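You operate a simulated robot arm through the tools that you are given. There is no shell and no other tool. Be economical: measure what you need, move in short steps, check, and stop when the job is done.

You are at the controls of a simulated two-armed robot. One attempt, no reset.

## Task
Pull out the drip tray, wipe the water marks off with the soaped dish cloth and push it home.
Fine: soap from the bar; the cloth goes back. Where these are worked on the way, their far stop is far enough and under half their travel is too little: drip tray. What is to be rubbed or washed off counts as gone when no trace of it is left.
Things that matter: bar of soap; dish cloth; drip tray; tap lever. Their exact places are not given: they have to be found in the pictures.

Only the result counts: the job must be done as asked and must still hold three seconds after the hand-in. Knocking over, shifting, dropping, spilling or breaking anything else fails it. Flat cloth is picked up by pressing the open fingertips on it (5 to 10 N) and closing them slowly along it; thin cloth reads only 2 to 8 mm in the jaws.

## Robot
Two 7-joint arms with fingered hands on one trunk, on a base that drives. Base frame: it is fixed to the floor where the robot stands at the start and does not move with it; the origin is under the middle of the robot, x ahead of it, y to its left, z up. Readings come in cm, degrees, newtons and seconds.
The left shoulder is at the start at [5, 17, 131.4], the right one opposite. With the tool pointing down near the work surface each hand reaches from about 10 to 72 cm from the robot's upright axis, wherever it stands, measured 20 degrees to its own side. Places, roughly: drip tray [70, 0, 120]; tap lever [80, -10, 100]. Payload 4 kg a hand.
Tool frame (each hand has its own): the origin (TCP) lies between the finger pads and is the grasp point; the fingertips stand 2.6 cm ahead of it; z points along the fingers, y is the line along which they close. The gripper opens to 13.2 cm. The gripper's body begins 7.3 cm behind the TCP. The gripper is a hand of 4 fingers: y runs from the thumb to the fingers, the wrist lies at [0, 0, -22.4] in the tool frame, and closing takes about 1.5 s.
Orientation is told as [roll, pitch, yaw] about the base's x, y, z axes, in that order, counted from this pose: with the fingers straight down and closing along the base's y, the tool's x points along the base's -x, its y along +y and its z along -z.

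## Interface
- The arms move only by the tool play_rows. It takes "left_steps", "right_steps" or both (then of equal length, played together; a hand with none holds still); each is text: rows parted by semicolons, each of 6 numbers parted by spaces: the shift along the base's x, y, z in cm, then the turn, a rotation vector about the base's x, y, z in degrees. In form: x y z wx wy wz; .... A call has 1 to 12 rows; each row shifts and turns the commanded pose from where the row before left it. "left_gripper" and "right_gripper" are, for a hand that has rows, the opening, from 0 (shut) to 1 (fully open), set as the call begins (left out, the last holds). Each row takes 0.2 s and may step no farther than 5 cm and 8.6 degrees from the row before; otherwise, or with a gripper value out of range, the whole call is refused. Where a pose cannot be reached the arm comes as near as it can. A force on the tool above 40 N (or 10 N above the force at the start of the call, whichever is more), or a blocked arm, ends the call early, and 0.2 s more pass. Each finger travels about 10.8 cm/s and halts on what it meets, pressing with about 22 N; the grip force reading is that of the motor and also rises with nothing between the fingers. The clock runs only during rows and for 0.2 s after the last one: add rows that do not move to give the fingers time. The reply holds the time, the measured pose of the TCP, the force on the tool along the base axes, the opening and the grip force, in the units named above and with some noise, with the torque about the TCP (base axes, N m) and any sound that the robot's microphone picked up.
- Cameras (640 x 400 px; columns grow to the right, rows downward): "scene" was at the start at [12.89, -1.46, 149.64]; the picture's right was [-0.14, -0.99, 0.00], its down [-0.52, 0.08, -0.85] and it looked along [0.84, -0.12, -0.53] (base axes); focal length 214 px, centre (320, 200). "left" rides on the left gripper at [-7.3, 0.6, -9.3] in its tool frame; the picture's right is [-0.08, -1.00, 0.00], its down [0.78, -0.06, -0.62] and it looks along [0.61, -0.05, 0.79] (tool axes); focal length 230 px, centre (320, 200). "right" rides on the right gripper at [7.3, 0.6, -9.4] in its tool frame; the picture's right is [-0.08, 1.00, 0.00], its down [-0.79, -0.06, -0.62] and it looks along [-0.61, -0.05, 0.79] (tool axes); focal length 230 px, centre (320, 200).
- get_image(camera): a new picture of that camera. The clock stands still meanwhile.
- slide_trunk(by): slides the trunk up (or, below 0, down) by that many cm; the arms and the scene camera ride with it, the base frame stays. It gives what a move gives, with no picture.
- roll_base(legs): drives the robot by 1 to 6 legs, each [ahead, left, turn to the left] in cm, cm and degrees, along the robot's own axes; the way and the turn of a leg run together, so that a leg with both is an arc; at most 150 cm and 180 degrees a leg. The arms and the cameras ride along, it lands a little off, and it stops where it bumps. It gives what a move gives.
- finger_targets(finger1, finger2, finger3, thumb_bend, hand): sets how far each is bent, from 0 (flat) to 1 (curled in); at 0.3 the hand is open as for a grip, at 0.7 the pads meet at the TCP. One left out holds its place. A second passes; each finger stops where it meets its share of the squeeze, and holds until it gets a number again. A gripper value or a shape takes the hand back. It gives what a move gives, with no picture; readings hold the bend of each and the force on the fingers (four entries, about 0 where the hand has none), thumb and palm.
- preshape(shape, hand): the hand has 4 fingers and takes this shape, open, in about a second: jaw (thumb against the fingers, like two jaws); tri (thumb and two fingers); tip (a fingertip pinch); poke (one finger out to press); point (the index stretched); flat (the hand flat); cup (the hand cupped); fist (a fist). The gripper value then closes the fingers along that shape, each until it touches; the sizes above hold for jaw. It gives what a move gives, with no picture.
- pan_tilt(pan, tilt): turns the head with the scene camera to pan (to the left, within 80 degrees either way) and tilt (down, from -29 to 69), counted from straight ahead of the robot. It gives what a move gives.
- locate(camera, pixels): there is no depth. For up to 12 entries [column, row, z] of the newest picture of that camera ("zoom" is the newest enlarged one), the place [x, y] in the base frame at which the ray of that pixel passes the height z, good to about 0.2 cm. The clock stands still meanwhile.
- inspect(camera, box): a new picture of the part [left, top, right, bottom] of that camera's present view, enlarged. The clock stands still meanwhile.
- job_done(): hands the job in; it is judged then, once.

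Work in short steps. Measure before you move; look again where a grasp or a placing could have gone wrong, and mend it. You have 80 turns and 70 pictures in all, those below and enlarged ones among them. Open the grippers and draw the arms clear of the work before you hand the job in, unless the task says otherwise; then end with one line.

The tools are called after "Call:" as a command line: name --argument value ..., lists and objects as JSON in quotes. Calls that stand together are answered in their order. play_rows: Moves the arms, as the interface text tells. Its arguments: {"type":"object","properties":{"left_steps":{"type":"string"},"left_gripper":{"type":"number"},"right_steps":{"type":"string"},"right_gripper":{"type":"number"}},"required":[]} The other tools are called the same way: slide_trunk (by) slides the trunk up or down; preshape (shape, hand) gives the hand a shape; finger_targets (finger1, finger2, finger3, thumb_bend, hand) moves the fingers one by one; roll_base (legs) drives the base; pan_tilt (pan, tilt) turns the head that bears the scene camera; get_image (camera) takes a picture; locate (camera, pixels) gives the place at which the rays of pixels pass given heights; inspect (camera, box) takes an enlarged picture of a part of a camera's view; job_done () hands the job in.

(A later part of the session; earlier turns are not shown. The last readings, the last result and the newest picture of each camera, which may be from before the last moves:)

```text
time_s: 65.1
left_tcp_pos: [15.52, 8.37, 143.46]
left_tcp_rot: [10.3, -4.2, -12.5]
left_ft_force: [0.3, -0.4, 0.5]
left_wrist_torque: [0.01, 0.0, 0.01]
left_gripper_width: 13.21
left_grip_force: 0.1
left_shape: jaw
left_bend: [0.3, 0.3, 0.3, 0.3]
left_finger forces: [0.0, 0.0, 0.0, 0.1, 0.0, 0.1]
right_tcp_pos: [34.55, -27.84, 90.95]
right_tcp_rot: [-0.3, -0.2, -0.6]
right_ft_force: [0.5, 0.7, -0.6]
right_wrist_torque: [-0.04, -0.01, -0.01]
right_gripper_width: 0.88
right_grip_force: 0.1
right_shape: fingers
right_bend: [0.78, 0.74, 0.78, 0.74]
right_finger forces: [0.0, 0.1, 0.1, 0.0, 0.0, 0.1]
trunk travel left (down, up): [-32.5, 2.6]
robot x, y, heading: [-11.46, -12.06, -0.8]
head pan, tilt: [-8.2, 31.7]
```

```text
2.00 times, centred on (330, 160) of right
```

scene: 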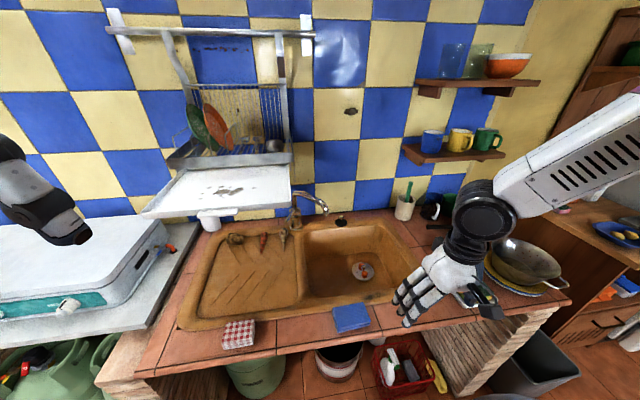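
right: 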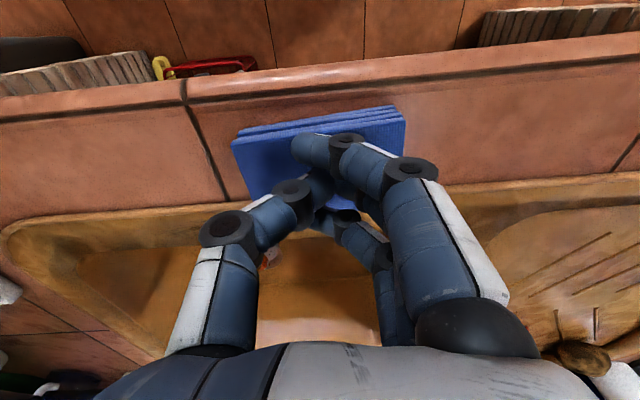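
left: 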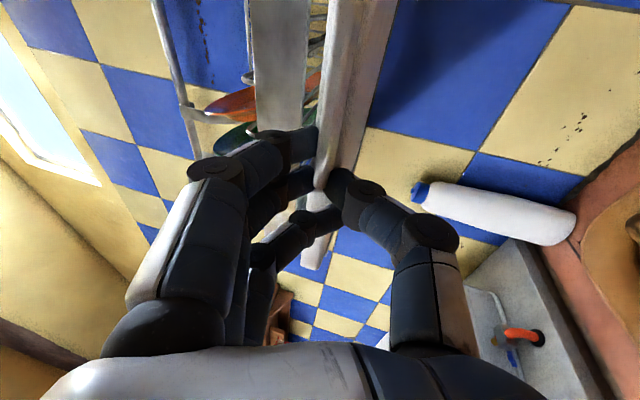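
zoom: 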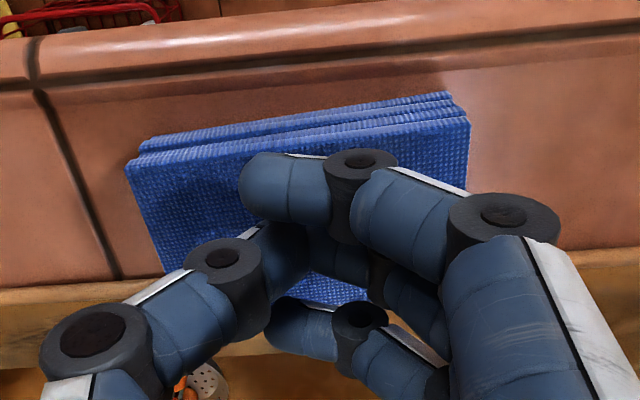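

The stack is a stiff block some 2–3 cm high, so top-pinching slips. Instead I straddle it: jaw fully open (13.2 > 10.3 cm), fingers either side in y, lower to TCP z≈88.9 and squeeze.

Call:
play_rows --right_steps "0 0 1.5 0 0 0;-0.4 0 1.5 0.3 0 0;0 0 1.5 0 0 0"

Call:
preshape --hand "right" --shape "jaw"

Call:
play_rows --right_steps "0 0 0 0 0 0;0 0 -1 0 0 0;0 0 -1 0 0 0" --right_gripper 1

Call:
get_image --camera "right"

```text
time_s: 65.9
left_tcp_pos: [15.57, 8.68, 143.54]
left_tcp_rot: [10.3, -4.1, -12.5]
left_ft_force: [-0.1, 0.1, -0.2]
left_wrist_torque: [0.01, 0.0, 0.02]
left_gripper_width: 13.21
left_grip_force: 0.0
left_shape: jaw
left_bend: [0.3, 0.3, 0.3, 0.3]
left_finger forces: [0.0, 0.0, 0.1, 0.0, 0.0, 0.0]
right_tcp_pos: [34.29, -27.9, 95.31]
right_tcp_rot: [-0.2, -0.2, -0.7]
right_ft_force: [-0.4, -0.6, 0.4]
right_wrist_torque: [0.0, -0.03, -0.01]
right_gripper_width: 0.9
right_grip_force: 0.1
right_shape: fingers
right_bend: [0.78, 0.74, 0.78, 0.74]
right_finger forces: [0.0, 0.0, 0.0, 0.1, 0.1, 0.0]
trunk travel left (down, up): [-32.5, 2.6]
robot x, y, heading: [-12.06, -11.56, -0.8]
head pan, tilt: [-8.2, 31.7]
```

```text
time_s: 66.8
left_tcp_pos: [15.65, 8.6, 143.53]
left_tcp_rot: [10.3, -4.1, -12.4]
left_ft_force: [-0.2, 0.0, 1.1]
left_wrist_torque: [0.02, 0.01, 0.02]
left_gripper_width: 13.2
left_grip_force: 0.0
left_shape: jaw
left_bend: [0.3, 0.3, 0.3, 0.3]
left_finger forces: [0.0, 0.0, 0.1, 0.0, 0.1, 0.0]
right_tcp_pos: [34.13, -27.6, 95.33]
right_tcp_rot: [-0.1, -0.1, -0.7]
right_ft_force: [-0.1, 0.8, -0.1]
right_wrist_torque: [0.0, 0.03, 0.0]
right_gripper_width: 13.18
right_grip_force: 0.1
right_shape: jaw
right_bend: [0.3, 0.3, 0.3, 0.3]
right_finger forces: [0.0, 0.0, 0.0, 0.1, 0.1, 0.0]
trunk travel left (down, up): [-32.5, 2.6]
robot x, y, heading: [-12.02, -11.87, -0.7]
head pan, tilt: [-8.2, 31.7]
```

```text
time_s: 67.6
left_tcp_pos: [15.58, 8.53, 143.5]
left_tcp_rot: [10.3, -4.1, -12.5]
left_ft_force: [-0.3, 0.2, 0.0]
left_wrist_torque: [-0.02, 0.02, -0.01]
left_gripper_width: 13.19
left_grip_force: 0.0
left_shape: jaw
left_bend: [0.3, 0.3, 0.3, 0.3]
left_finger forces: [0.0, 0.0, 0.0, 0.0, 0.0, 0.0]
right_tcp_pos: [34.29, -27.82, 93.28]
right_tcp_rot: [-0.1, -0.2, -0.6]
right_ft_force: [0.9, 0.2, -0.8]
right_wrist_torque: [0.01, -0.01, -0.01]
right_gripper_width: 13.19
right_grip_force: 0.2
right_shape: jaw
right_bend: [0.3, 0.3, 0.3, 0.3]
right_finger forces: [0.0, 0.1, 0.1, 0.0, 0.0, 0.1]
trunk travel left (down, up): [-32.5, 2.6]
robot x, y, heading: [-11.89, -11.5, -0.4]
head pan, tilt: [-8.2, 31.7]
```

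```text
26 pictures are left
```

right: 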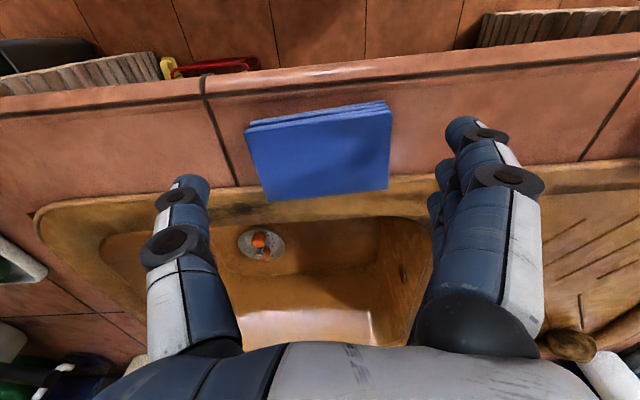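

The cloth (cols 245–391) is centred between the open fingers. I lower to about z 88.9 with force watch, then squeeze.

Call:
play_rows --right_steps "0 0 -1.5 0 0 0;0 0 -1.5 0 0 0;0 0 -0.8 0 0 0;0 0 -0.5 0 0 0;0 0 0 0 0 0"

Call:
play_rows --right_steps "0 0 0 0 0 0;0 0 0 0 0 0;0 0 0 0 0 0;0 0 0 0 0 0;0 0 0 0 0 0;0 0 0 0 0 0" --right_gripper 0

Call:
get_image --camera "right"

```text
time_s: 68.8
left_tcp_pos: [15.59, 8.5, 143.43]
left_tcp_rot: [10.2, -4.1, -12.5]
left_ft_force: [-0.1, 1.4, 0.0]
left_wrist_torque: [0.01, -0.03, 0.0]
left_gripper_width: 13.21
left_grip_force: 0.0
left_shape: jaw
left_bend: [0.3, 0.3, 0.3, 0.3]
left_finger forces: [0.0, 0.0, 0.0, 0.0, 0.0, 0.1]
right_tcp_pos: [34.12, -27.81, 89.07]
right_tcp_rot: [-0.1, -0.2, -0.6]
right_ft_force: [-0.4, 0.8, -0.6]
right_wrist_torque: [0.02, 0.03, 0.01]
right_gripper_width: 13.18
right_grip_force: 0.1
right_shape: jaw
right_bend: [0.3, 0.3, 0.3, 0.3]
right_finger forces: [0.0, 0.0, 0.0, 0.1, 0.0, 0.1]
trunk travel left (down, up): [-32.5, 2.6]
robot x, y, heading: [-11.97, -11.82, -0.5]
head pan, tilt: [-8.2, 31.7]
```

```text
time_s: 70.2
left_tcp_pos: [15.56, 8.5, 143.45]
left_tcp_rot: [10.4, -4.2, -12.5]
left_ft_force: [0.5, 0.1, 0.3]
left_wrist_torque: [-0.03, -0.01, 0.0]
left_gripper_width: 13.16
left_grip_force: 0.2
left_shape: jaw
left_bend: [0.3, 0.3, 0.3, 0.3]
left_finger forces: [0.1, 0.0, 0.0, 0.0, 0.0, 0.0]
right_tcp_pos: [34.01, -27.87, 89.11]
right_tcp_rot: [0.0, -0.2, -0.5]
right_ft_force: [-0.1, 0.0, -0.2]
right_wrist_torque: [0.0, 0.0, 0.04]
right_gripper_width: 9.3
right_grip_force: 21.8
right_shape: jaw
right_bend: [0.71, 0.66, 0.65, 0.62]
right_finger forces: [7.2, 8.0, 6.9, 0.0, 19.8, 0.0]
trunk travel left (down, up): [-32.5, 2.6]
robot x, y, heading: [-12.17, -11.68, -0.5]
head pan, tilt: [-8.2, 31.7]
```

```text
25 pictures are left
```

right: 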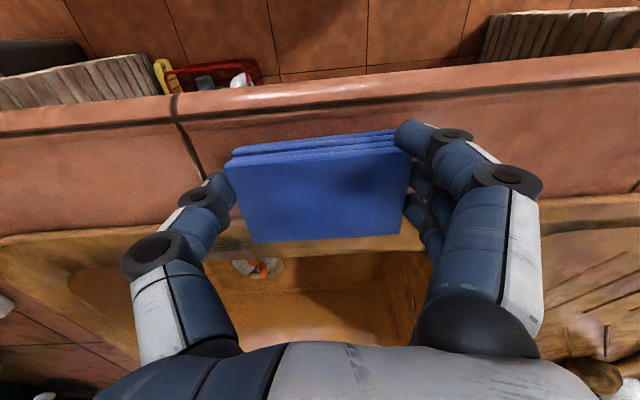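

Gripped: width 9.3 cm, 22 N against 20 N. I note the home pose (34.05,-27.85,89.1) and lift.

Call:
play_rows --right_steps "0 0 1 0 0 0;0 0 2 0 0 0;0 0 3 0 0 0;0 0 4 0 0 0;0 0 0 0 0 0"

Call:
get_image --camera "right"

Call:
get_image --camera "scene"

```text
time_s: 71.4
left_tcp_pos: [15.69, 8.53, 143.38]
left_tcp_rot: [10.3, -4.1, -12.5]
left_ft_force: [-0.5, -0.6, -0.1]
left_wrist_torque: [0.01, 0.02, -0.01]
left_gripper_width: 13.2
left_grip_force: 0.0
left_shape: jaw
left_bend: [0.3, 0.3, 0.3, 0.3]
left_finger forces: [0.0, 0.1, 0.1, 0.0, 0.1, 0.0]
right_tcp_pos: [34.09, -27.78, 98.93]
right_tcp_rot: [-0.2, -0.1, -0.8]
right_ft_force: [0.2, -0.2, 0.0]
right_wrist_torque: [-0.01, 0.03, 0.0]
right_gripper_width: 9.31
right_grip_force: 22.4
right_shape: jaw
right_bend: [0.71, 0.66, 0.65, 0.62]
right_finger forces: [7.5, 8.1, 7.1, 0.0, 19.8, 0.0]
trunk travel left (down, up): [-32.5, 2.6]
robot x, y, heading: [-11.84, -11.93, -0.6]
head pan, tilt: [-8.2, 31.7]
```

```text
24 pictures are left
```

right: 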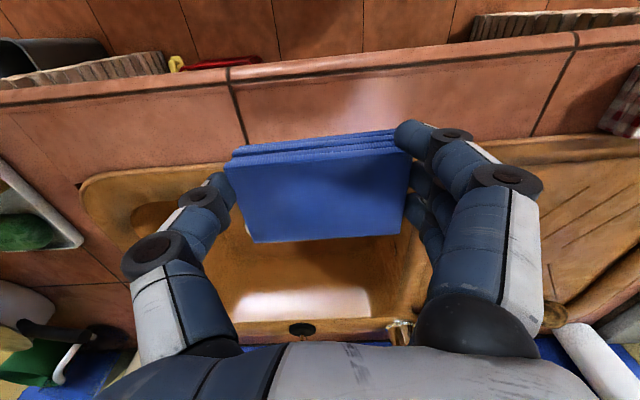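

```text
23 pictures are left
```

scene: 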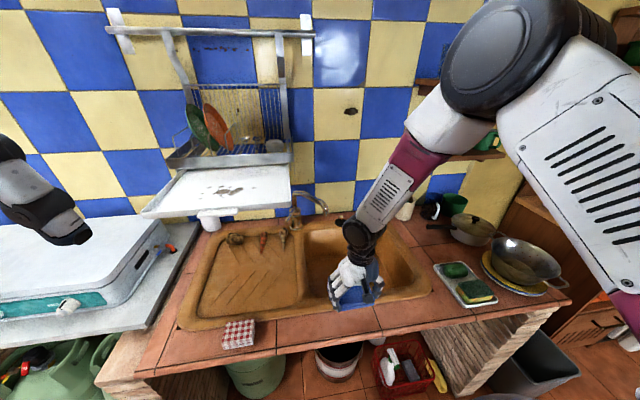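

Cloth held firmly. Now the soap: I measure the soap, sponge and neighbouring plate/colander from an enlarged view.

Call:
inspect --camera "scene" --box '[400, 220, 580, 330]'

```text
3.56 times, centred on (490, 275) of scene
```

zoom: 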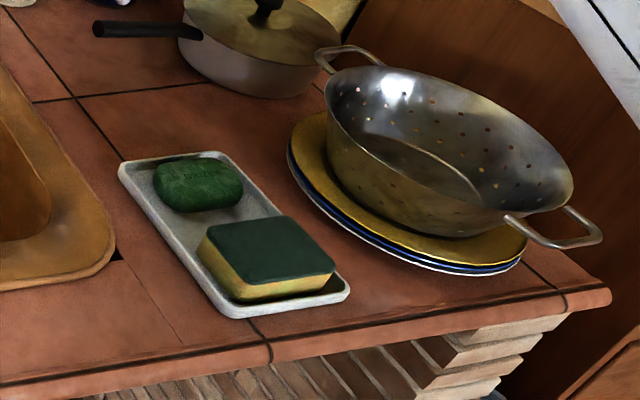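

Call:
locate --camera "zoom" --pixels '[[156, 180, 87.5], [240, 185, 87.5], [195, 160, 88], [200, 205, 87.5], [120, 165, 86.5], [210, 152, 86.5], [230, 222, 89], [205, 245, 89], [288, 145, 86], [325, 80, 94], [335, 170, 92], [320, 55, 95]]'

```text
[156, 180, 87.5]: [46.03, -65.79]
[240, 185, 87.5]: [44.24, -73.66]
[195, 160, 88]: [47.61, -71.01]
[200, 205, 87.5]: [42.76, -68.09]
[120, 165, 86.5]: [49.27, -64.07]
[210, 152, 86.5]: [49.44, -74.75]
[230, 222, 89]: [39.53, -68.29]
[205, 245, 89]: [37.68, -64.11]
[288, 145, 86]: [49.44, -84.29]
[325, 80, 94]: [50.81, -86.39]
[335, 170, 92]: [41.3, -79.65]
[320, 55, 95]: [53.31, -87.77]
```

Soap centre ≈(45.2,-69.7), top ≈88.5; colander starts at y≈-79.6. I drive the base 30 cm right to come in reach, with the cloth at z 99.

Call:
roll_base --legs '[[0, -30, 0]]'

Call:
play_rows --right_steps "2.5 -2.5 0 0 0 0;2.5 -2.5 0 0 0 0;2.5 -2.5 0 0 0 0;2.5 -2 0 0 0 0;0 0 -1 0 0 0;0 0 0 0 0 0"

Call:
get_image --camera "right"

```text
time_s: 73.5
left_tcp_pos: [15.23, -21.96, 143.51]
left_tcp_rot: [10.4, -4.1, -12.9]
left_ft_force: [0.1, -0.6, -0.2]
left_wrist_torque: [-0.01, 0.0, 0.01]
left_gripper_width: 13.19
left_grip_force: 0.0
left_shape: jaw
left_bend: [0.3, 0.3, 0.3, 0.3]
left_finger forces: [0.0, 0.1, 0.1, 0.1, 0.1, 0.0]
right_tcp_pos: [33.6, -58.27, 98.91]
right_tcp_rot: [-0.1, -0.3, -0.9]
right_ft_force: [-1.0, 0.6, -0.1]
right_wrist_torque: [-0.02, -0.02, -0.01]
right_gripper_width: 9.27
right_grip_force: 22.0
right_shape: jaw
right_bend: [0.71, 0.66, 0.65, 0.62]
right_finger forces: [7.7, 8.1, 7.1, 0.1, 19.7, 0.0]
trunk travel left (down, up): [-32.5, 2.6]
robot x, y, heading: [-12.32, -41.55, -0.9]
head pan, tilt: [-8.2, 31.7]
```

```text
time_s: 74.9
left_tcp_pos: [15.17, -21.95, 143.43]
left_tcp_rot: [10.3, -4.1, -12.9]
left_ft_force: [1.0, 0.5, -0.3]
left_wrist_torque: [0.01, 0.02, -0.01]
left_gripper_width: 13.17
left_grip_force: 0.0
left_shape: jaw
left_bend: [0.3, 0.3, 0.3, 0.3]
left_finger forces: [0.1, 0.1, 0.0, 0.1, 0.0, 0.0]
right_tcp_pos: [43.58, -67.86, 98.04]
right_tcp_rot: [-0.1, -0.2, -1.0]
right_ft_force: [-0.5, 0.5, -0.7]
right_wrist_torque: [0.01, 0.0, 0.02]
right_gripper_width: 9.32
right_grip_force: 22.0
right_shape: jaw
right_bend: [0.71, 0.66, 0.65, 0.62]
right_finger forces: [8.3, 8.2, 7.1, 0.0, 19.6, 0.1]
trunk travel left (down, up): [-32.5, 2.6]
robot x, y, heading: [-12.52, -41.99, -1.2]
head pan, tilt: [-8.2, 31.7]
```

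```text
21 pictures are left
```

right: 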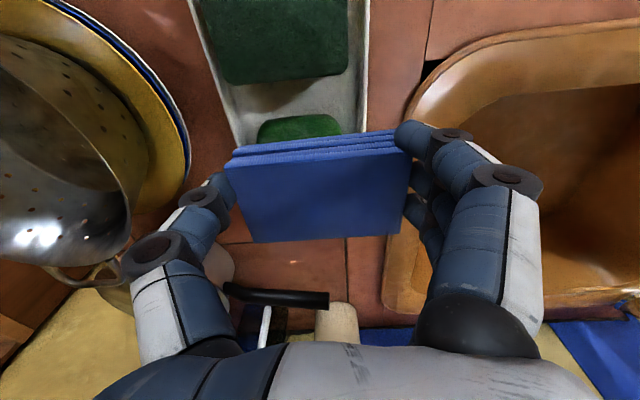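

The soap lies right below the cloth. I lower slowly onto it.

Call:
play_rows --right_steps "0.4 -0.3 -2 0 0 0;0 0 -2 0 0 0;0 0 -0.7 0 0 0;0 0 -0.3 0 0 0;0 0 -0.3 0 0 0;0 0 0 0 0 0"

```text
time_s: 76.3
left_tcp_pos: [15.12, -21.87, 143.44]
left_tcp_rot: [10.4, -4.1, -13.0]
left_ft_force: [0.2, 0.0, -0.1]
left_wrist_torque: [0.0, -0.01, -0.01]
left_gripper_width: 13.19
left_grip_force: 0.1
left_shape: jaw
left_bend: [0.3, 0.3, 0.3, 0.3]
left_finger forces: [0.1, 0.1, 0.0, 0.1, 0.0, 0.1]
right_tcp_pos: [44.06, -68.13, 92.52]
right_tcp_rot: [-0.1, -0.3, -1.0]
right_ft_force: [-0.1, -0.3, -1.3]
right_wrist_torque: [-0.01, 0.0, 0.0]
right_gripper_width: 9.34
right_grip_force: 22.0
right_shape: jaw
right_bend: [0.71, 0.66, 0.65, 0.62]
right_finger forces: [8.6, 8.2, 7.1, 0.0, 19.6, 0.1]
trunk travel left (down, up): [-32.5, 2.6]
robot x, y, heading: [-12.51, -42.0, -0.7]
head pan, tilt: [-8.2, 31.7]
```

No contact yet at z 92.5; continuing in 0.2 cm steps.

Call:
play_rows --right_steps "0 0 -0.2 0 0 0;0 0 -0.2 0 0 0;0 0 -0.2 0 0 0;0 0 0 0 0 0"

```text
time_s: 77.3
left_tcp_pos: [15.06, -21.9, 143.52]
left_tcp_rot: [10.3, -4.2, -12.9]
left_ft_force: [-0.4, -0.7, 0.0]
left_wrist_torque: [0.02, 0.01, 0.01]
left_gripper_width: 13.17
left_grip_force: 0.0
left_shape: jaw
left_bend: [0.3, 0.3, 0.3, 0.3]
left_finger forces: [0.0, 0.0, 0.0, 0.0, 0.1, 0.0]
right_tcp_pos: [43.87, -68.13, 92.19]
right_tcp_rot: [-0.2, -0.4, -1.0]
right_ft_force: [-0.7, -0.4, 15.2]
right_wrist_torque: [0.07, -0.16, 0.02]
right_gripper_width: 9.26
right_grip_force: 22.2
right_shape: jaw
right_bend: [0.71, 0.67, 0.66, 0.63]
right_finger forces: [9.2, 8.3, 7.6, 0.0, 20.8, 0.1]
trunk travel left (down, up): [-32.5, 2.6]
robot x, y, heading: [-12.44, -42.18, -1.2]
head pan, tilt: [-8.2, 31.7]
```

Contact, 15 N. I ease slightly and rub with short strokes.

Call:
play_rows --right_steps "0 0 0.1 0 0 0;0.6 0 0 0 0 0;-0.6 0 0 0 0 0;-0.6 0 0 0 0 0;0.6 0 0 0 0 0;0 0.6 0 0 0 0;0 -0.6 0 0 0 0;0 -0.6 0 0 0 0;0 0.6 0 0 0 0;0.6 0 0 0 0 0;-0.6 0 0 0 0 0;0 0 0 0 0 0"

Call:
play_rows --right_steps "0.6 0 0 0 0 0;-0.6 0 0 0 0 0;-0.6 0 0 0 0 0;0.6 0 0 0 0 0;0 0.6 0 0 0 0;0 -0.6 0 0 0 0;0 -0.6 0 0 0 0;0 0.6 0 0 0 0;0.6 0 0 0 0 0;-0.6 0 0 0 0 0;0 0 0 0 0 0"

Call:
play_rows --right_steps "0 0 1 0 0 0;0 0 2 0 0 0;0 0 3 0 0 0;0 0 3 0 0 0;0 0 3 0 0 0;-2 2 0 0 0 0;-4 3 0 0 0 0;0 0 0 0 0 0"

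Call:
get_image --camera "right"

```text
time_s: 79.9
left_tcp_pos: [15.05, -21.92, 143.46]
left_tcp_rot: [10.3, -4.1, -12.9]
left_ft_force: [-0.4, 0.1, -0.4]
left_wrist_torque: [0.02, -0.01, 0.0]
left_gripper_width: 13.18
left_grip_force: 0.0
left_shape: jaw
left_bend: [0.3, 0.3, 0.3, 0.3]
left_finger forces: [0.1, 0.0, 0.0, 0.0, 0.0, 0.0]
right_tcp_pos: [43.79, -68.04, 92.17]
right_tcp_rot: [-0.1, -0.2, -1.0]
right_ft_force: [-0.1, -2.4, 7.5]
right_wrist_torque: [-0.09, -0.1, -0.07]
right_gripper_width: 9.21
right_grip_force: 22.4
right_shape: jaw
right_bend: [0.71, 0.68, 0.67, 0.63]
right_finger forces: [8.5, 7.6, 7.2, 0.1, 22.3, 0.0]
trunk travel left (down, up): [-32.5, 2.6]
robot x, y, heading: [-12.53, -42.36, -0.9]
head pan, tilt: [-8.2, 31.7]
```

```text
time_s: 82.3
left_tcp_pos: [15.21, -21.95, 143.4]
left_tcp_rot: [10.2, -4.1, -12.9]
left_ft_force: [0.2, -0.2, 0.6]
left_wrist_torque: [0.0, 0.0, 0.02]
left_gripper_width: 13.17
left_grip_force: 0.0
left_shape: jaw
left_bend: [0.3, 0.3, 0.3, 0.3]
left_finger forces: [0.0, 0.0, 0.0, 0.0, 0.0, 0.0]
right_tcp_pos: [43.84, -68.07, 92.22]
right_tcp_rot: [-0.1, -0.2, -1.0]
right_ft_force: [-0.9, -0.8, 7.6]
right_wrist_torque: [0.04, -0.07, -0.01]
right_gripper_width: 9.21
right_grip_force: 21.7
right_shape: jaw
right_bend: [0.71, 0.67, 0.67, 0.63]
right_finger forces: [8.4, 8.1, 7.3, 0.0, 21.2, 0.1]
trunk travel left (down, up): [-32.5, 2.6]
robot x, y, heading: [-12.24, -41.78, -1.0]
head pan, tilt: [-8.2, 31.7]
```

```text
time_s: 84.1
left_tcp_pos: [15.28, -21.94, 143.51]
left_tcp_rot: [10.3, -4.1, -12.9]
left_ft_force: [0.2, 0.0, -1.1]
left_wrist_torque: [0.01, -0.02, -0.01]
left_gripper_width: 13.2
left_grip_force: 0.0
left_shape: jaw
left_bend: [0.3, 0.3, 0.3, 0.3]
left_finger forces: [0.0, 0.1, 0.0, 0.0, 0.0, 0.0]
right_tcp_pos: [37.68, -63.21, 104.06]
right_tcp_rot: [-0.1, -0.2, -1.0]
right_ft_force: [0.3, 0.5, -0.2]
right_wrist_torque: [0.05, 0.03, 0.0]
right_gripper_width: 9.2
right_grip_force: 22.0
right_shape: jaw
right_bend: [0.71, 0.67, 0.67, 0.63]
right_finger forces: [7.7, 8.3, 7.4, 0.0, 20.4, 0.1]
trunk travel left (down, up): [-32.5, 2.6]
robot x, y, heading: [-12.84, -41.92, -0.8]
head pan, tilt: [-8.2, 31.7]
```

```text
20 pictures are left
```

right: 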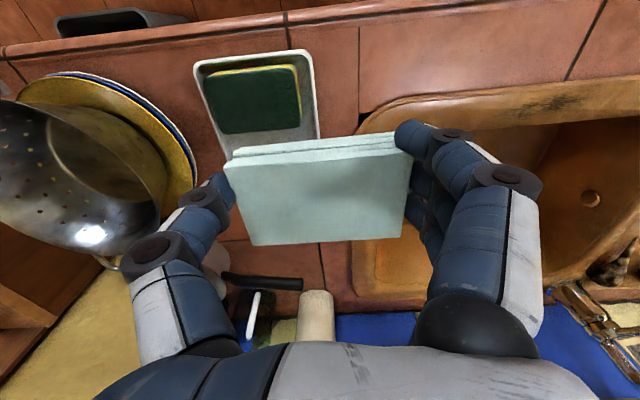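

The cloth has turned pale: soaped. I drive back left 36 cm and raise the cloth to z≈134, then look at the tray for the marks.

Call:
roll_base --legs '[[0, 36, 0]]'

Call:
play_rows --right_steps "-1 0 4.5 0 0 0;-1 0 4.5 0 0 0;-1 0 4.5 0 0 0;0 0 4.5 0 0 0;0 0 4.5 0 0 0;0 0 4.5 0 0 0;0 0 4 0 0 0;0 0 0 0 0 0"

Call:
inspect --camera "scene" --box '[120, 100, 340, 240]'

```text
time_s: 86.4
left_tcp_pos: [15.75, 14.27, 143.48]
left_tcp_rot: [10.3, -4.2, -12.7]
left_ft_force: [0.0, 0.3, -1.2]
left_wrist_torque: [0.04, -0.02, 0.0]
left_gripper_width: 13.18
left_grip_force: 0.0
left_shape: jaw
left_bend: [0.3, 0.3, 0.3, 0.3]
left_finger forces: [0.0, 0.0, 0.0, 0.0, 0.1, 0.1]
right_tcp_pos: [38.23, -26.95, 104.12]
right_tcp_rot: [-0.2, -0.2, -0.7]
right_ft_force: [0.2, -0.6, -0.4]
right_wrist_torque: [0.03, 0.01, -0.03]
right_gripper_width: 9.23
right_grip_force: 21.9
right_shape: jaw
right_bend: [0.71, 0.67, 0.67, 0.63]
right_finger forces: [7.7, 8.3, 7.4, 0.1, 20.4, 0.0]
trunk travel left (down, up): [-32.5, 2.6]
robot x, y, heading: [-12.2, -6.19, -0.8]
head pan, tilt: [-8.2, 31.7]
```

```text
time_s: 88.2
left_tcp_pos: [15.73, 14.16, 143.4]
left_tcp_rot: [10.2, -4.1, -12.6]
left_ft_force: [-0.5, -0.1, 0.0]
left_wrist_torque: [0.03, 0.02, 0.0]
left_gripper_width: 13.19
left_grip_force: 0.1
left_shape: jaw
left_bend: [0.3, 0.3, 0.3, 0.3]
left_finger forces: [0.0, 0.1, 0.0, 0.0, 0.0, 0.1]
right_tcp_pos: [34.97, -26.92, 135.26]
right_tcp_rot: [-0.2, -0.2, -0.7]
right_ft_force: [0.6, -0.6, -0.7]
right_wrist_torque: [-0.03, -0.01, 0.02]
right_gripper_width: 9.12
right_grip_force: 21.7
right_shape: jaw
right_bend: [0.72, 0.67, 0.66, 0.63]
right_finger forces: [5.0, 9.0, 7.6, 0.0, 19.7, 0.0]
trunk travel left (down, up): [-32.5, 2.6]
robot x, y, heading: [-11.83, -5.92, -0.7]
head pan, tilt: [-8.2, 31.7]
```

```text
2.86 times, centred on (230, 170) of scene
```

zoom: 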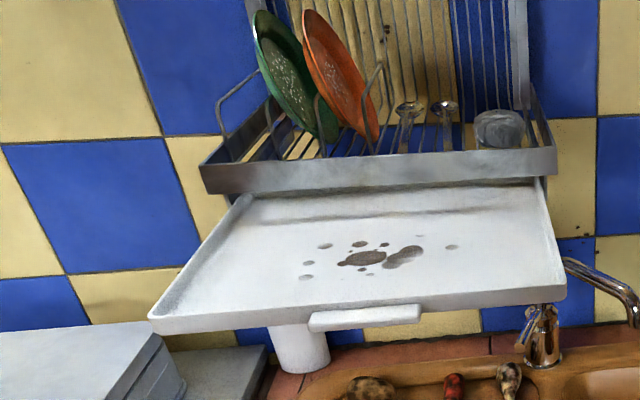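

All marks are plain: from (306,277) to (451,247) in the enlargement. I locate them at the tray-floor height, plus tray corners.

Call:
locate --camera "zoom" --pixels '[[306, 278, 124], [308, 264, 124], [325, 246, 124], [360, 240, 124], [404, 268, 124], [451, 247, 124], [365, 272, 124], [150, 318, 125], [564, 288, 125], [366, 320, 123.5], [200, 192, 126], [556, 172, 126]]'

```text
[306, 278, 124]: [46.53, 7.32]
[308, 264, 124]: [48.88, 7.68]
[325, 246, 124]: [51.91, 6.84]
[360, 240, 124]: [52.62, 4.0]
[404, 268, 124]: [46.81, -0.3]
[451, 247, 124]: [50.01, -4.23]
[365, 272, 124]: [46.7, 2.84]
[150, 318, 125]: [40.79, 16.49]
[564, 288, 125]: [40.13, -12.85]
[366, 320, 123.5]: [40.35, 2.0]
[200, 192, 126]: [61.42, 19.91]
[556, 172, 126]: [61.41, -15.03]
```

Marks span x 46.5–52.6, y -4.5…7.7. I bring the cloth over (46,5) and lower toward the tray floor (expected contact TCP≈127.6–128).

Call:
play_rows --right_steps "1.6 4.5 0 0 0 0;1.6 4.5 0 0 0 0;1.6 4.5 0 0 0 0;1.6 4.5 0 0 0 0;1.6 4.5 0 0 0 0;1.6 4.5 0 0 0 0;1.6 4.5 0 0 0 0;0 0 -2.5 0 0 0;0 0 -2.5 0 0 0;0 0 -1 0 0 0;0 0 -0.5 0 0 0;0 0 0 0 0 0"

Call:
play_rows --right_steps "0 0 -0.2 0 0 0;0 0 -0.2 0 0 0;0 0 0 0 0 0"

```text
time_s: 90.8
left_tcp_pos: [15.7, 14.3, 143.48]
left_tcp_rot: [10.3, -4.1, -12.7]
left_ft_force: [0.6, -0.1, 0.8]
left_wrist_torque: [0.02, 0.02, 0.01]
left_gripper_width: 13.19
left_grip_force: 0.1
left_shape: jaw
left_bend: [0.3, 0.3, 0.3, 0.3]
left_finger forces: [0.0, 0.0, 0.0, 0.0, 0.0, 0.0]
right_tcp_pos: [45.7, -1.52, 129.06]
right_tcp_rot: [1.4, 0.1, -2.5]
right_ft_force: [0.1, 0.2, -0.4]
right_wrist_torque: [-0.01, 0.01, 0.04]
right_gripper_width: 9.1
right_grip_force: 22.0
right_shape: jaw
right_bend: [0.72, 0.67, 0.66, 0.63]
right_finger forces: [4.1, 9.2, 7.7, 0.0, 19.6, 0.1]
right hand out of reach, approached as far as the arm can: row 7
trunk travel left (down, up): [-32.5, 2.6]
robot x, y, heading: [-11.63, -6.57, -0.9]
head pan, tilt: [-8.2, 31.7]
```

```text
time_s: 91.6
left_tcp_pos: [15.64, 14.29, 143.5]
left_tcp_rot: [10.3, -4.1, -12.6]
left_ft_force: [0.4, 0.3, -0.3]
left_wrist_torque: [0.0, -0.04, -0.03]
left_gripper_width: 13.18
left_grip_force: 0.0
left_shape: jaw
left_bend: [0.3, 0.3, 0.3, 0.3]
left_finger forces: [0.1, 0.1, 0.0, 0.1, 0.0, 0.0]
right_tcp_pos: [45.65, -1.52, 128.94]
right_tcp_rot: [1.5, -0.2, -2.4]
right_ft_force: [-0.7, -0.3, -0.7]
right_wrist_torque: [0.0, -0.01, 0.02]
right_gripper_width: 9.1
right_grip_force: 22.4
right_shape: jaw
right_bend: [0.72, 0.67, 0.66, 0.63]
right_finger forces: [3.9, 9.2, 7.8, 0.0, 19.6, 0.0]
trunk travel left (down, up): [-32.5, 2.6]
robot x, y, heading: [-11.81, -6.31, -0.7]
head pan, tilt: [-8.2, 31.7]
```

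The right arm's reach ends near y≈-1.5 from here. I lift 2 cm, drive the base 14 cm left, then move back to y≈4.

Call:
play_rows --right_steps "0 0 2 0 0 0;0 -4 0 -0.8 0 0;0 -2 0 -0.7 0 0;0 0 0 0 0 0"

Call:
roll_base --legs '[[0, 14, 0]]'

Call:
play_rows --right_steps "0 0 -1 0 0 0;0 0 -1 0 0 0;0 0 -0.4 0 0 0;0 0 -0.2 0 0 0;0 0 -0.2 0 0 0;0 0 0 0 0 0"

```text
time_s: 92.6
left_tcp_pos: [15.71, 14.35, 143.55]
left_tcp_rot: [10.3, -4.1, -12.6]
left_ft_force: [-0.6, 0.1, 0.0]
left_wrist_torque: [0.01, 0.01, 0.0]
left_gripper_width: 13.22
left_grip_force: 0.1
left_shape: jaw
left_bend: [0.3, 0.3, 0.3, 0.3]
left_finger forces: [0.0, 0.0, 0.0, 0.0, 0.1, 0.0]
right_tcp_pos: [44.77, -5.84, 130.15]
right_tcp_rot: [-1.6, -0.3, -0.6]
right_ft_force: [-0.4, -0.2, -0.9]
right_wrist_torque: [-0.05, 0.03, -0.05]
right_gripper_width: 9.1
right_grip_force: 22.3
right_shape: jaw
right_bend: [0.72, 0.67, 0.66, 0.63]
right_finger forces: [3.8, 9.2, 7.7, 0.2, 19.6, 0.0]
trunk travel left (down, up): [-32.5, 2.6]
robot x, y, heading: [-11.78, -6.15, -0.7]
head pan, tilt: [-8.2, 31.7]
```

```text
time_s: 93.9
left_tcp_pos: [15.91, 27.84, 143.42]
left_tcp_rot: [10.3, -4.2, -12.7]
left_ft_force: [0.2, -0.1, 0.9]
left_wrist_torque: [-0.01, 0.04, -0.02]
left_gripper_width: 13.17
left_grip_force: 0.1
left_shape: jaw
left_bend: [0.3, 0.3, 0.3, 0.3]
left_finger forces: [0.0, 0.0, 0.0, 0.0, 0.1, 0.0]
right_tcp_pos: [45.12, 7.68, 130.15]
right_tcp_rot: [-1.7, -0.3, -0.8]
right_ft_force: [0.2, 0.3, 0.2]
right_wrist_torque: [-0.03, 0.01, 0.0]
right_gripper_width: 9.08
right_grip_force: 21.8
right_shape: jaw
right_bend: [0.72, 0.67, 0.66, 0.63]
right_finger forces: [3.8, 9.1, 7.7, 0.0, 19.5, 0.0]
trunk travel left (down, up): [-32.5, 2.6]
robot x, y, heading: [-11.46, 7.58, -1.3]
head pan, tilt: [-8.2, 31.7]
```

```text
time_s: 95.3
left_tcp_pos: [15.82, 27.76, 143.48]
left_tcp_rot: [10.3, -4.1, -12.7]
left_ft_force: [-0.1, -0.4, 0.2]
left_wrist_torque: [-0.02, -0.01, 0.02]
left_gripper_width: 13.19
left_grip_force: 0.1
left_shape: jaw
left_bend: [0.3, 0.3, 0.3, 0.3]
left_finger forces: [0.0, 0.1, 0.1, 0.0, 0.0, 0.0]
right_tcp_pos: [45.05, 7.6, 127.43]
right_tcp_rot: [-1.6, -0.2, -0.8]
right_ft_force: [0.0, -0.6, -0.3]
right_wrist_torque: [0.01, 0.01, 0.01]
right_gripper_width: 9.07
right_grip_force: 22.4
right_shape: jaw
right_bend: [0.72, 0.67, 0.66, 0.63]
right_finger forces: [3.7, 9.2, 7.8, 0.1, 19.5, 0.0]
trunk travel left (down, up): [-32.5, 2.6]
robot x, y, heading: [-11.95, 7.34, -0.7]
head pan, tilt: [-8.2, 31.7]
```

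Over the left marks at z 127.4, no contact yet. I level the roll and go on down in 0.2 cm steps.

Call:
play_rows --right_steps "0 0 -0.2 1.5 0 0;0 0 -0.2 0 0 0;0 0 -0.2 0 0 0;0 0 -0.15 0 0 0;0 0 0 0 0 0"

```text
time_s: 96.5
left_tcp_pos: [15.62, 27.86, 143.59]
left_tcp_rot: [10.4, -4.2, -12.6]
left_ft_force: [0.5, -0.4, 0.0]
left_wrist_torque: [0.02, 0.01, 0.0]
left_gripper_width: 13.18
left_grip_force: 0.2
left_shape: jaw
left_bend: [0.3, 0.3, 0.3, 0.3]
left_finger forces: [0.1, 0.1, 0.1, 0.1, 0.0, 0.0]
right_tcp_pos: [45.02, 7.52, 126.85]
right_tcp_rot: [0.0, -0.6, -0.9]
right_ft_force: [5.7, -3.4, 28.6]
right_wrist_torque: [-0.15, -0.22, 0.11]
right_gripper_width: 9.0
right_grip_force: 22.1
right_shape: jaw
right_bend: [0.72, 0.67, 0.66, 0.64]
right_finger forces: [1.5, 8.9, 8.1, 0.0, 20.7, 0.0]
trunk travel left (down, up): [-32.5, 2.6]
robot x, y, heading: [-11.66, 7.73, -0.7]
head pan, tilt: [-8.2, 31.7]
```

Contact (floor ≈122.9, so the marks lie about x 48–55). I ease to about 10 N and wipe in x-strokes, lane by lane.

Call:
play_rows --right_steps "0 0 0.15 0 0 0;1.5 0 0 0 0 0;1.8 0 0 0 0 0;1.8 0 0 0 0 0;1.8 0 0 0 0 0;0 -1.5 0 0 0 0;0 -1.5 0 0 0 0;-1.8 0 0 0 0 0;-1.8 0 0 0 0 0;-1.8 0 0 0 0 0;-1.5 0 0 0 0 0"

Call:
play_rows --right_steps "0 -1.5 0 0 0 0;0 -1.5 0 0 0 0;1.5 0 0 0 0 0;1.8 0 0 0 0 0;1.8 0 0 0 0 0;1.8 0 0 0 0 0;0 -1.5 0 0 0 0;0 -1.5 0 0 0 0;-1.8 0 0 0 0 0;-1.8 0 0 0 0 0;-1.8 0 0 0 0 0;-1.5 0 0 0 0 0"

```text
time_s: 98.9
left_tcp_pos: [15.88, 27.86, 143.45]
left_tcp_rot: [10.4, -4.1, -12.6]
left_ft_force: [-1.1, -1.2, 0.3]
left_wrist_torque: [-0.04, 0.02, 0.03]
left_gripper_width: 13.17
left_grip_force: 0.0
left_shape: jaw
left_bend: [0.3, 0.3, 0.3, 0.3]
left_finger forces: [0.0, 0.0, 0.0, 0.0, 0.1, 0.0]
right_tcp_pos: [44.92, 4.73, 126.73]
right_tcp_rot: [-0.1, -0.2, -0.9]
right_ft_force: [-0.3, -0.6, 0.8]
right_wrist_torque: [-0.07, -0.03, 0.01]
right_gripper_width: 8.99
right_grip_force: 22.4
right_shape: jaw
right_bend: [0.72, 0.66, 0.65, 0.64]
right_finger forces: [2.5, 9.4, 8.5, 0.1, 18.9, 0.0]
trunk travel left (down, up): [-32.5, 2.6]
robot x, y, heading: [-11.69, 7.64, -0.8]
head pan, tilt: [-8.2, 31.7]
```

```text
time_s: 101.5
left_tcp_pos: [15.91, 27.76, 143.39]
left_tcp_rot: [10.3, -4.2, -12.7]
left_ft_force: [0.1, -0.6, -0.3]
left_wrist_torque: [0.0, 0.0, 0.01]
left_gripper_width: 13.2
left_grip_force: 0.0
left_shape: jaw
left_bend: [0.3, 0.3, 0.3, 0.3]
left_finger forces: [0.0, 0.1, 0.1, 0.0, 0.1, 0.0]
right_tcp_pos: [44.98, -1.33, 126.82]
right_tcp_rot: [-0.1, -0.2, -0.8]
right_ft_force: [-0.4, 0.3, 0.7]
right_wrist_torque: [0.0, -0.03, -0.01]
right_gripper_width: 8.98
right_grip_force: 22.7
right_shape: jaw
right_bend: [0.72, 0.66, 0.65, 0.64]
right_finger forces: [2.4, 9.5, 8.7, 0.1, 18.6, 0.0]
trunk travel left (down, up): [-32.5, 2.6]
robot x, y, heading: [-11.74, 7.6, -0.9]
head pan, tilt: [-8.2, 31.7]
```

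Pressure fell to about 1 N. I press 0.25 cm lower and wipe the lanes back from right to left.

Call:
play_rows --right_steps "0 -1 -0.1 0 0 0;0 -1.5 -0.1 0 0 0;1.5 0 0 0 0 0;1.8 0 0 0 0 0;1.8 0 0 0 0 0;1.8 0 0 0 0 0;0 1.5 0 0 0 0;0 1.5 0 0 0 0;-1.8 0 0 0 0 0;-1.8 0 0 0 0 0;-1.8 0 0 0 0 0;-1.5 0 0 0 0 0"

Call:
play_rows --right_steps "0 1.5 -0.05 0 0 0;0 1.5 0 0 0 0;1.5 0 0 0 0 0;1.8 0 0 0 0 0;1.8 0 0 0 0 0;1.8 0 0 0 0 0;0 1.5 0 0 0 0;0 1.5 0 0 0 0;-1.8 0 0 0 0 0;-1.8 0 0 0 0 0;-1.8 0 0 0 0 0;-1.5 0 0 0 0 0"

Call:
play_rows --right_steps "0 0 1 0 0 0;0 0 2 0 0 0;-2 -4.5 2 0 0 0;-2 -4.5 2 0 0 0;-2 -4.5 0 0 0 0;-2 -4.5 0 0 0 0;-2 -4.5 0 0 0 0;0 0 0 0 0 0"

Call:
get_image --camera "scene"

```text
time_s: 104.1
left_tcp_pos: [15.7, 27.79, 143.49]
left_tcp_rot: [10.4, -4.2, -12.7]
left_ft_force: [0.6, 0.0, 0.4]
left_wrist_torque: [0.01, 0.03, -0.02]
left_gripper_width: 13.19
left_grip_force: 0.1
left_shape: jaw
left_bend: [0.3, 0.3, 0.3, 0.3]
left_finger forces: [0.1, 0.0, 0.0, 0.1, 0.0, 0.0]
right_tcp_pos: [44.82, -0.87, 126.68]
right_tcp_rot: [-0.1, -0.1, -0.8]
right_ft_force: [-0.6, -4.5, 13.6]
right_wrist_torque: [-0.09, -0.1, -0.03]
right_gripper_width: 8.84
right_grip_force: 21.7
right_shape: jaw
right_bend: [0.73, 0.68, 0.67, 0.64]
right_finger forces: [1.8, 8.7, 7.6, 0.0, 21.1, 0.1]
trunk travel left (down, up): [-32.5, 2.6]
robot x, y, heading: [-11.49, 7.57, -0.7]
head pan, tilt: [-8.2, 31.7]
```

```text
time_s: 106.7
left_tcp_pos: [15.76, 27.8, 143.53]
left_tcp_rot: [10.4, -4.3, -12.6]
left_ft_force: [-0.6, 0.3, 0.4]
left_wrist_torque: [0.0, -0.04, 0.0]
left_gripper_width: 13.2
left_grip_force: 0.1
left_shape: jaw
left_bend: [0.3, 0.3, 0.3, 0.3]
left_finger forces: [0.0, 0.0, 0.0, 0.1, 0.0, 0.1]
right_tcp_pos: [44.86, 5.19, 126.63]
right_tcp_rot: [0.1, -0.2, -0.7]
right_ft_force: [-0.5, -0.8, 12.3]
right_wrist_torque: [-0.02, -0.04, 0.01]
right_gripper_width: 8.89
right_grip_force: 21.9
right_shape: jaw
right_bend: [0.73, 0.67, 0.66, 0.64]
right_finger forces: [1.2, 9.5, 8.5, 0.1, 19.2, 0.0]
trunk travel left (down, up): [-32.5, 2.6]
robot x, y, heading: [-11.45, 7.5, -0.9]
head pan, tilt: [-8.2, 31.7]
```

```text
refused: row 3 steps farther than a row can; nothing moved
```

```text
18 pictures are left
```

scene: 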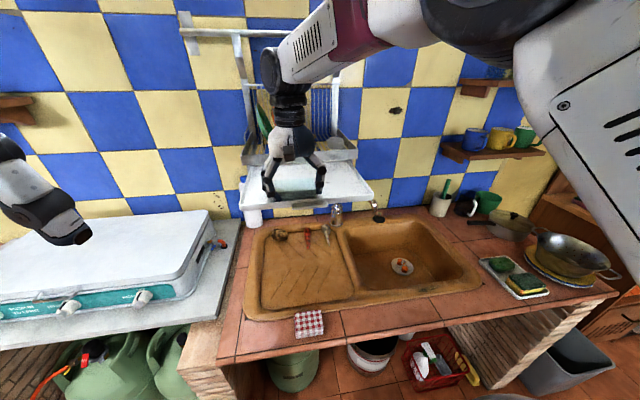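

Wiping pressure was good this time (about 12 N). I lift and clear the hand to the right to look at the tray.

Call:
play_rows --right_steps "0 0 1 0 0 0;0 0 2.5 0 0 0;0 -3.5 2.5 0 0 0;-1 -4 1 0 0 0;-2 -4 0 0 0 0;-2 -4 0 0 0 0;-2 -4 0 0 0 0;-2 -4 0 0 0 0;0 0 0 0 0 0"

Call:
inspect --camera "scene" --box '[200, 120, 420, 260]'

```text
time_s: 108.7
left_tcp_pos: [15.9, 28.0, 143.4]
left_tcp_rot: [10.3, -4.0, -12.7]
left_ft_force: [0.0, -0.3, 0.8]
left_wrist_torque: [-0.03, 0.01, 0.0]
left_gripper_width: 13.2
left_grip_force: 0.1
left_shape: jaw
left_bend: [0.3, 0.3, 0.3, 0.3]
left_finger forces: [0.0, 0.0, 0.0, 0.0, 0.0, 0.1]
right_tcp_pos: [36.13, -18.38, 133.34]
right_tcp_rot: [-0.1, -0.2, -0.8]
right_ft_force: [-0.2, 0.1, -0.6]
right_wrist_torque: [-0.02, 0.02, 0.02]
right_gripper_width: 8.93
right_grip_force: 22.3
right_shape: jaw
right_bend: [0.73, 0.66, 0.65, 0.64]
right_finger forces: [0.6, 9.9, 8.6, 0.0, 18.8, 0.1]
trunk travel left (down, up): [-32.5, 2.6]
robot x, y, heading: [-11.71, 7.75, -0.8]
head pan, tilt: [-8.2, 31.7]
```

```text
2.86 times, centred on (310, 190) of scene
```

zoom: 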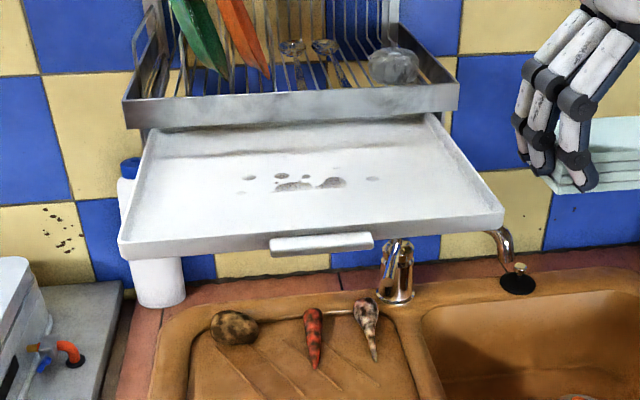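

The front half of the marks is gone; the rest lies further back. I locate the remnants at floor height 122.9 along with the rim.

Call:
locate --camera "zoom" --pixels '[[245, 191, 122.9], [250, 178, 122.9], [290, 190, 122.9], [280, 175, 122.9], [306, 176, 122.9], [345, 187, 122.9], [373, 178, 122.9], [335, 167, 122.9], [125, 128, 126], [458, 108, 126], [270, 250, 123.5]]'

```text
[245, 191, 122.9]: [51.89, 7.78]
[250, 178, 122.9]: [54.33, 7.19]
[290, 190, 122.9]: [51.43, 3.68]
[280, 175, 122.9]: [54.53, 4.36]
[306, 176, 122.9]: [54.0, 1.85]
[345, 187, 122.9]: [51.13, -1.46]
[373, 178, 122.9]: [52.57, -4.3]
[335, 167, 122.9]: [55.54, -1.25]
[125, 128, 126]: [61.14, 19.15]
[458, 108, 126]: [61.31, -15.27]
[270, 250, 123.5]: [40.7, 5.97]
```

The effective wipe edge was about TCP x, so I need to reach x≈56. I drive the base 7 cm ahead, then place the cloth at (51.5,7.4) with a 4° tilt that lowers its far edge.

Call:
roll_base --legs '[[7, 0, 0.5]]'

Call:
play_rows --right_steps "1.4 4.3 0 0 0 0;1.4 4.3 0 0 0 0;1.4 4.3 0 0 0 0;1.4 4.3 0 0 0 0;1.4 4.3 0 0 0 0;1.4 4.3 0 0 4 0;0 0 -2.5 0 0 0;0 0 -2.5 0 0 0;0 0 -0.9 0 0 0;0 0 -0.2 0 0 0;0 0 -0.2 0 0 0;0 0 0 0 0 0"

```text
time_s: 109.7
left_tcp_pos: [22.82, 28.0, 143.36]
left_tcp_rot: [10.3, -4.0, -12.2]
left_ft_force: [-0.2, -0.2, 0.7]
left_wrist_torque: [-0.01, 0.02, -0.02]
left_gripper_width: 13.2
left_grip_force: 0.2
left_shape: jaw
left_bend: [0.3, 0.3, 0.3, 0.3]
left_finger forces: [0.0, 0.0, 0.1, 0.0, 0.0, 0.1]
right_tcp_pos: [43.29, -18.04, 133.24]
right_tcp_rot: [0.0, -0.1, -0.3]
right_ft_force: [-0.2, -0.7, -0.4]
right_wrist_torque: [0.05, 0.04, 0.0]
right_gripper_width: 8.94
right_grip_force: 22.2
right_shape: jaw
right_bend: [0.73, 0.66, 0.65, 0.64]
right_finger forces: [0.7, 9.9, 8.6, 0.1, 18.8, 0.0]
trunk travel left (down, up): [-32.5, 2.6]
robot x, y, heading: [-4.62, 7.96, -0.2]
head pan, tilt: [-8.2, 31.7]
```

```text
time_s: 112.3
left_tcp_pos: [22.62, 28.01, 143.48]
left_tcp_rot: [10.2, -4.1, -12.2]
left_ft_force: [0.0, 0.2, -0.6]
left_wrist_torque: [-0.01, 0.04, 0.01]
left_gripper_width: 13.2
left_grip_force: 0.0
left_shape: jaw
left_bend: [0.3, 0.3, 0.3, 0.3]
left_finger forces: [0.0, 0.1, 0.0, 0.0, 0.0, 0.1]
right_tcp_pos: [51.65, 7.74, 127.11]
right_tcp_rot: [-0.1, 3.9, -0.3]
right_ft_force: [0.8, 0.2, -0.7]
right_wrist_torque: [-0.02, 0.03, -0.03]
right_gripper_width: 8.93
right_grip_force: 21.8
right_shape: jaw
right_bend: [0.73, 0.66, 0.65, 0.64]
right_finger forces: [0.2, 9.8, 8.7, 0.0, 18.7, 0.0]
trunk travel left (down, up): [-32.5, 2.6]
robot x, y, heading: [-4.85, 7.67, -0.3]
head pan, tilt: [-8.2, 31.7]
```

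Reachable. I press down to contact and wipe the first lanes between x 51 and 55.8.

Call:
play_rows --right_steps "0 0 -0.2 0 0 0;0 0 -0.15 0 0 0;0 0 -0.1 0 0 0;0 0 0 0 0 0"

Call:
play_rows --right_steps "1.4 0 0 0 0 0;1.4 0 0 0 0 0;1.2 0 0 0 0 0;0 -1.5 0 0 0 0;0 -1.5 0 0 0 0;-1.4 0 0 0 0 0;-1.4 0 0 0 0 0;-1.4 0 0 0 0 0;0 0 0 0 0 0"

```text
time_s: 113.3
left_tcp_pos: [22.65, 27.97, 143.46]
left_tcp_rot: [10.3, -4.2, -12.3]
left_ft_force: [-0.3, -0.2, 1.0]
left_wrist_torque: [-0.03, -0.03, 0.01]
left_gripper_width: 13.18
left_grip_force: 0.1
left_shape: jaw
left_bend: [0.3, 0.3, 0.3, 0.3]
left_finger forces: [0.0, 0.0, 0.0, 0.2, 0.1, 0.1]
right_tcp_pos: [51.57, 7.68, 126.72]
right_tcp_rot: [-0.1, 3.6, -0.4]
right_ft_force: [0.1, -0.1, 7.4]
right_wrist_torque: [0.26, -0.16, 0.0]
right_gripper_width: 8.95
right_grip_force: 22.4
right_shape: jaw
right_bend: [0.73, 0.66, 0.65, 0.64]
right_finger forces: [0.9, 10.0, 8.5, 0.0, 18.2, 0.0]
trunk travel left (down, up): [-32.5, 2.6]
robot x, y, heading: [-4.66, 7.46, -0.1]
head pan, tilt: [-8.2, 31.7]
```

```text
time_s: 115.3
left_tcp_pos: [22.57, 27.96, 143.5]
left_tcp_rot: [10.3, -4.1, -12.2]
left_ft_force: [-0.1, 0.4, -0.7]
left_wrist_torque: [0.0, 0.0, -0.03]
left_gripper_width: 13.18
left_grip_force: 0.1
left_shape: jaw
left_bend: [0.3, 0.3, 0.3, 0.3]
left_finger forces: [0.0, 0.1, 0.1, 0.0, 0.0, 0.0]
right_tcp_pos: [51.36, 4.7, 126.57]
right_tcp_rot: [-0.1, 3.7, -0.3]
right_ft_force: [-1.0, 1.4, 12.0]
right_wrist_torque: [0.19, -0.12, 0.07]
right_gripper_width: 8.94
right_grip_force: 21.7
right_shape: jaw
right_bend: [0.73, 0.66, 0.66, 0.64]
right_finger forces: [0.9, 10.4, 8.8, 0.0, 18.1, 0.0]
trunk travel left (down, up): [-32.5, 2.6]
robot x, y, heading: [-4.86, 7.65, -0.3]
head pan, tilt: [-8.2, 31.7]
```

Good pressure (7–12 N). I wipe the remaining lanes to y≈-5 and back once, then clear the hand and look.

Call:
play_rows --right_steps "0 -1.5 0 0 0 0;1.5 0 0 0 0 0;1.5 0 0 0 0 0;1.4 0 0 0 0 0;0 -1.5 0 0 0 0;0 -1.5 0 0 0 0;-1.5 0 0 0 0 0;-1.5 0 0 0 0 0;-1.4 0 0 0 0 0;0 -1.5 0 0 0 0;0 -1.5 0 0 0 0"

Call:
play_rows --right_steps "1.5 0 0 0 0 0;1.5 0 0 0 0 0;1.4 0 0 0 0 0;0 -1.5 0 0 0 0;-1.5 0 0 0 0 0;-1.5 0 0 0 0 0;1.5 0 0 0 0 0;0 3 0 0 0 0;0 3 0 0 0 0;0 3 0 0 0 0;0 3 0 0 0 0;-1.4 0 0 0 0 0"

Call:
play_rows --right_steps "0 0 1 0 0 0;-1 0 2.5 0 0 0;-1 -3.5 2.5 0 -4 0;-1.5 -4 0.5 0 0 0;-1.5 -4 0 0 0 0;-2 -4 0 0 0 0;-2 -4 0 0 0 0;-2 -4 0 0 0 0;-2 -3 0 0 0 0;0 0 0 0 0 0"

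Call:
inspect --camera "scene" --box '[180, 120, 420, 270]'

```text
time_s: 117.7
left_tcp_pos: [22.61, 27.97, 143.43]
left_tcp_rot: [10.3, -4.1, -12.2]
left_ft_force: [0.6, 0.2, 0.4]
left_wrist_torque: [-0.03, -0.04, -0.02]
left_gripper_width: 13.19
left_grip_force: 0.1
left_shape: jaw
left_bend: [0.3, 0.3, 0.3, 0.3]
left_finger forces: [0.1, 0.1, 0.0, 0.1, 0.0, 0.1]
right_tcp_pos: [51.35, -2.94, 126.7]
right_tcp_rot: [-0.1, 3.9, -0.4]
right_ft_force: [1.5, 1.5, 5.0]
right_wrist_torque: [0.14, -0.09, 0.0]
right_gripper_width: 8.98
right_grip_force: 21.8
right_shape: jaw
right_bend: [0.73, 0.65, 0.65, 0.64]
right_finger forces: [0.7, 10.4, 8.9, 0.1, 18.1, 0.0]
trunk travel left (down, up): [-32.5, 2.6]
robot x, y, heading: [-4.95, 7.52, -0.4]
head pan, tilt: [-8.2, 31.7]
```

```text
time_s: 120.3
left_tcp_pos: [22.48, 27.89, 143.56]
left_tcp_rot: [10.4, -4.2, -12.2]
left_ft_force: [-0.4, 0.2, 0.5]
left_wrist_torque: [0.0, -0.01, -0.03]
left_gripper_width: 13.18
left_grip_force: 0.1
left_shape: jaw
left_bend: [0.3, 0.3, 0.3, 0.3]
left_finger forces: [0.0, 0.1, 0.0, 0.1, 0.1, 0.1]
right_tcp_pos: [52.57, 7.7, 126.6]
right_tcp_rot: [0.0, 3.7, -0.2]
right_ft_force: [-1.2, -2.9, 13.5]
right_wrist_torque: [0.03, -0.1, -0.08]
right_gripper_width: 8.9
right_grip_force: 21.9
right_shape: jaw
right_bend: [0.73, 0.66, 0.66, 0.64]
right_finger forces: [0.3, 9.2, 7.8, 0.1, 20.0, 0.0]
trunk travel left (down, up): [-32.5, 2.6]
robot x, y, heading: [-4.73, 7.82, -0.1]
head pan, tilt: [-8.2, 31.7]
```

```text
time_s: 122.5
left_tcp_pos: [22.57, 28.17, 143.47]
left_tcp_rot: [10.3, -4.1, -12.2]
left_ft_force: [0.0, 0.8, -0.3]
left_wrist_torque: [-0.02, 0.01, 0.01]
left_gripper_width: 13.17
left_grip_force: 0.1
left_shape: jaw
left_bend: [0.3, 0.3, 0.3, 0.3]
left_finger forces: [0.0, 0.1, 0.1, 0.0, 0.1, 0.1]
right_tcp_pos: [40.0, -18.87, 133.13]
right_tcp_rot: [-0.1, -0.3, -0.3]
right_ft_force: [0.2, 0.0, 0.6]
right_wrist_torque: [-0.05, -0.03, 0.0]
right_gripper_width: 8.92
right_grip_force: 22.0
right_shape: jaw
right_bend: [0.73, 0.66, 0.66, 0.64]
right_finger forces: [0.0, 9.6, 8.4, 0.0, 18.1, 0.1]
trunk travel left (down, up): [-32.5, 2.6]
robot x, y, heading: [-4.64, 7.17, -0.2]
head pan, tilt: [-8.2, 31.7]
```

```text
2.67 times, centred on (300, 195) of scene
```

zoom: 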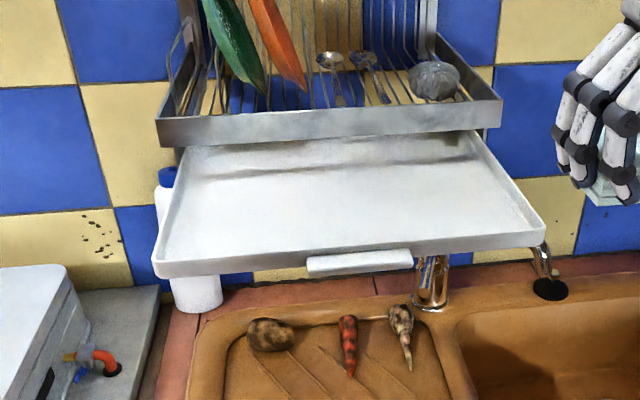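

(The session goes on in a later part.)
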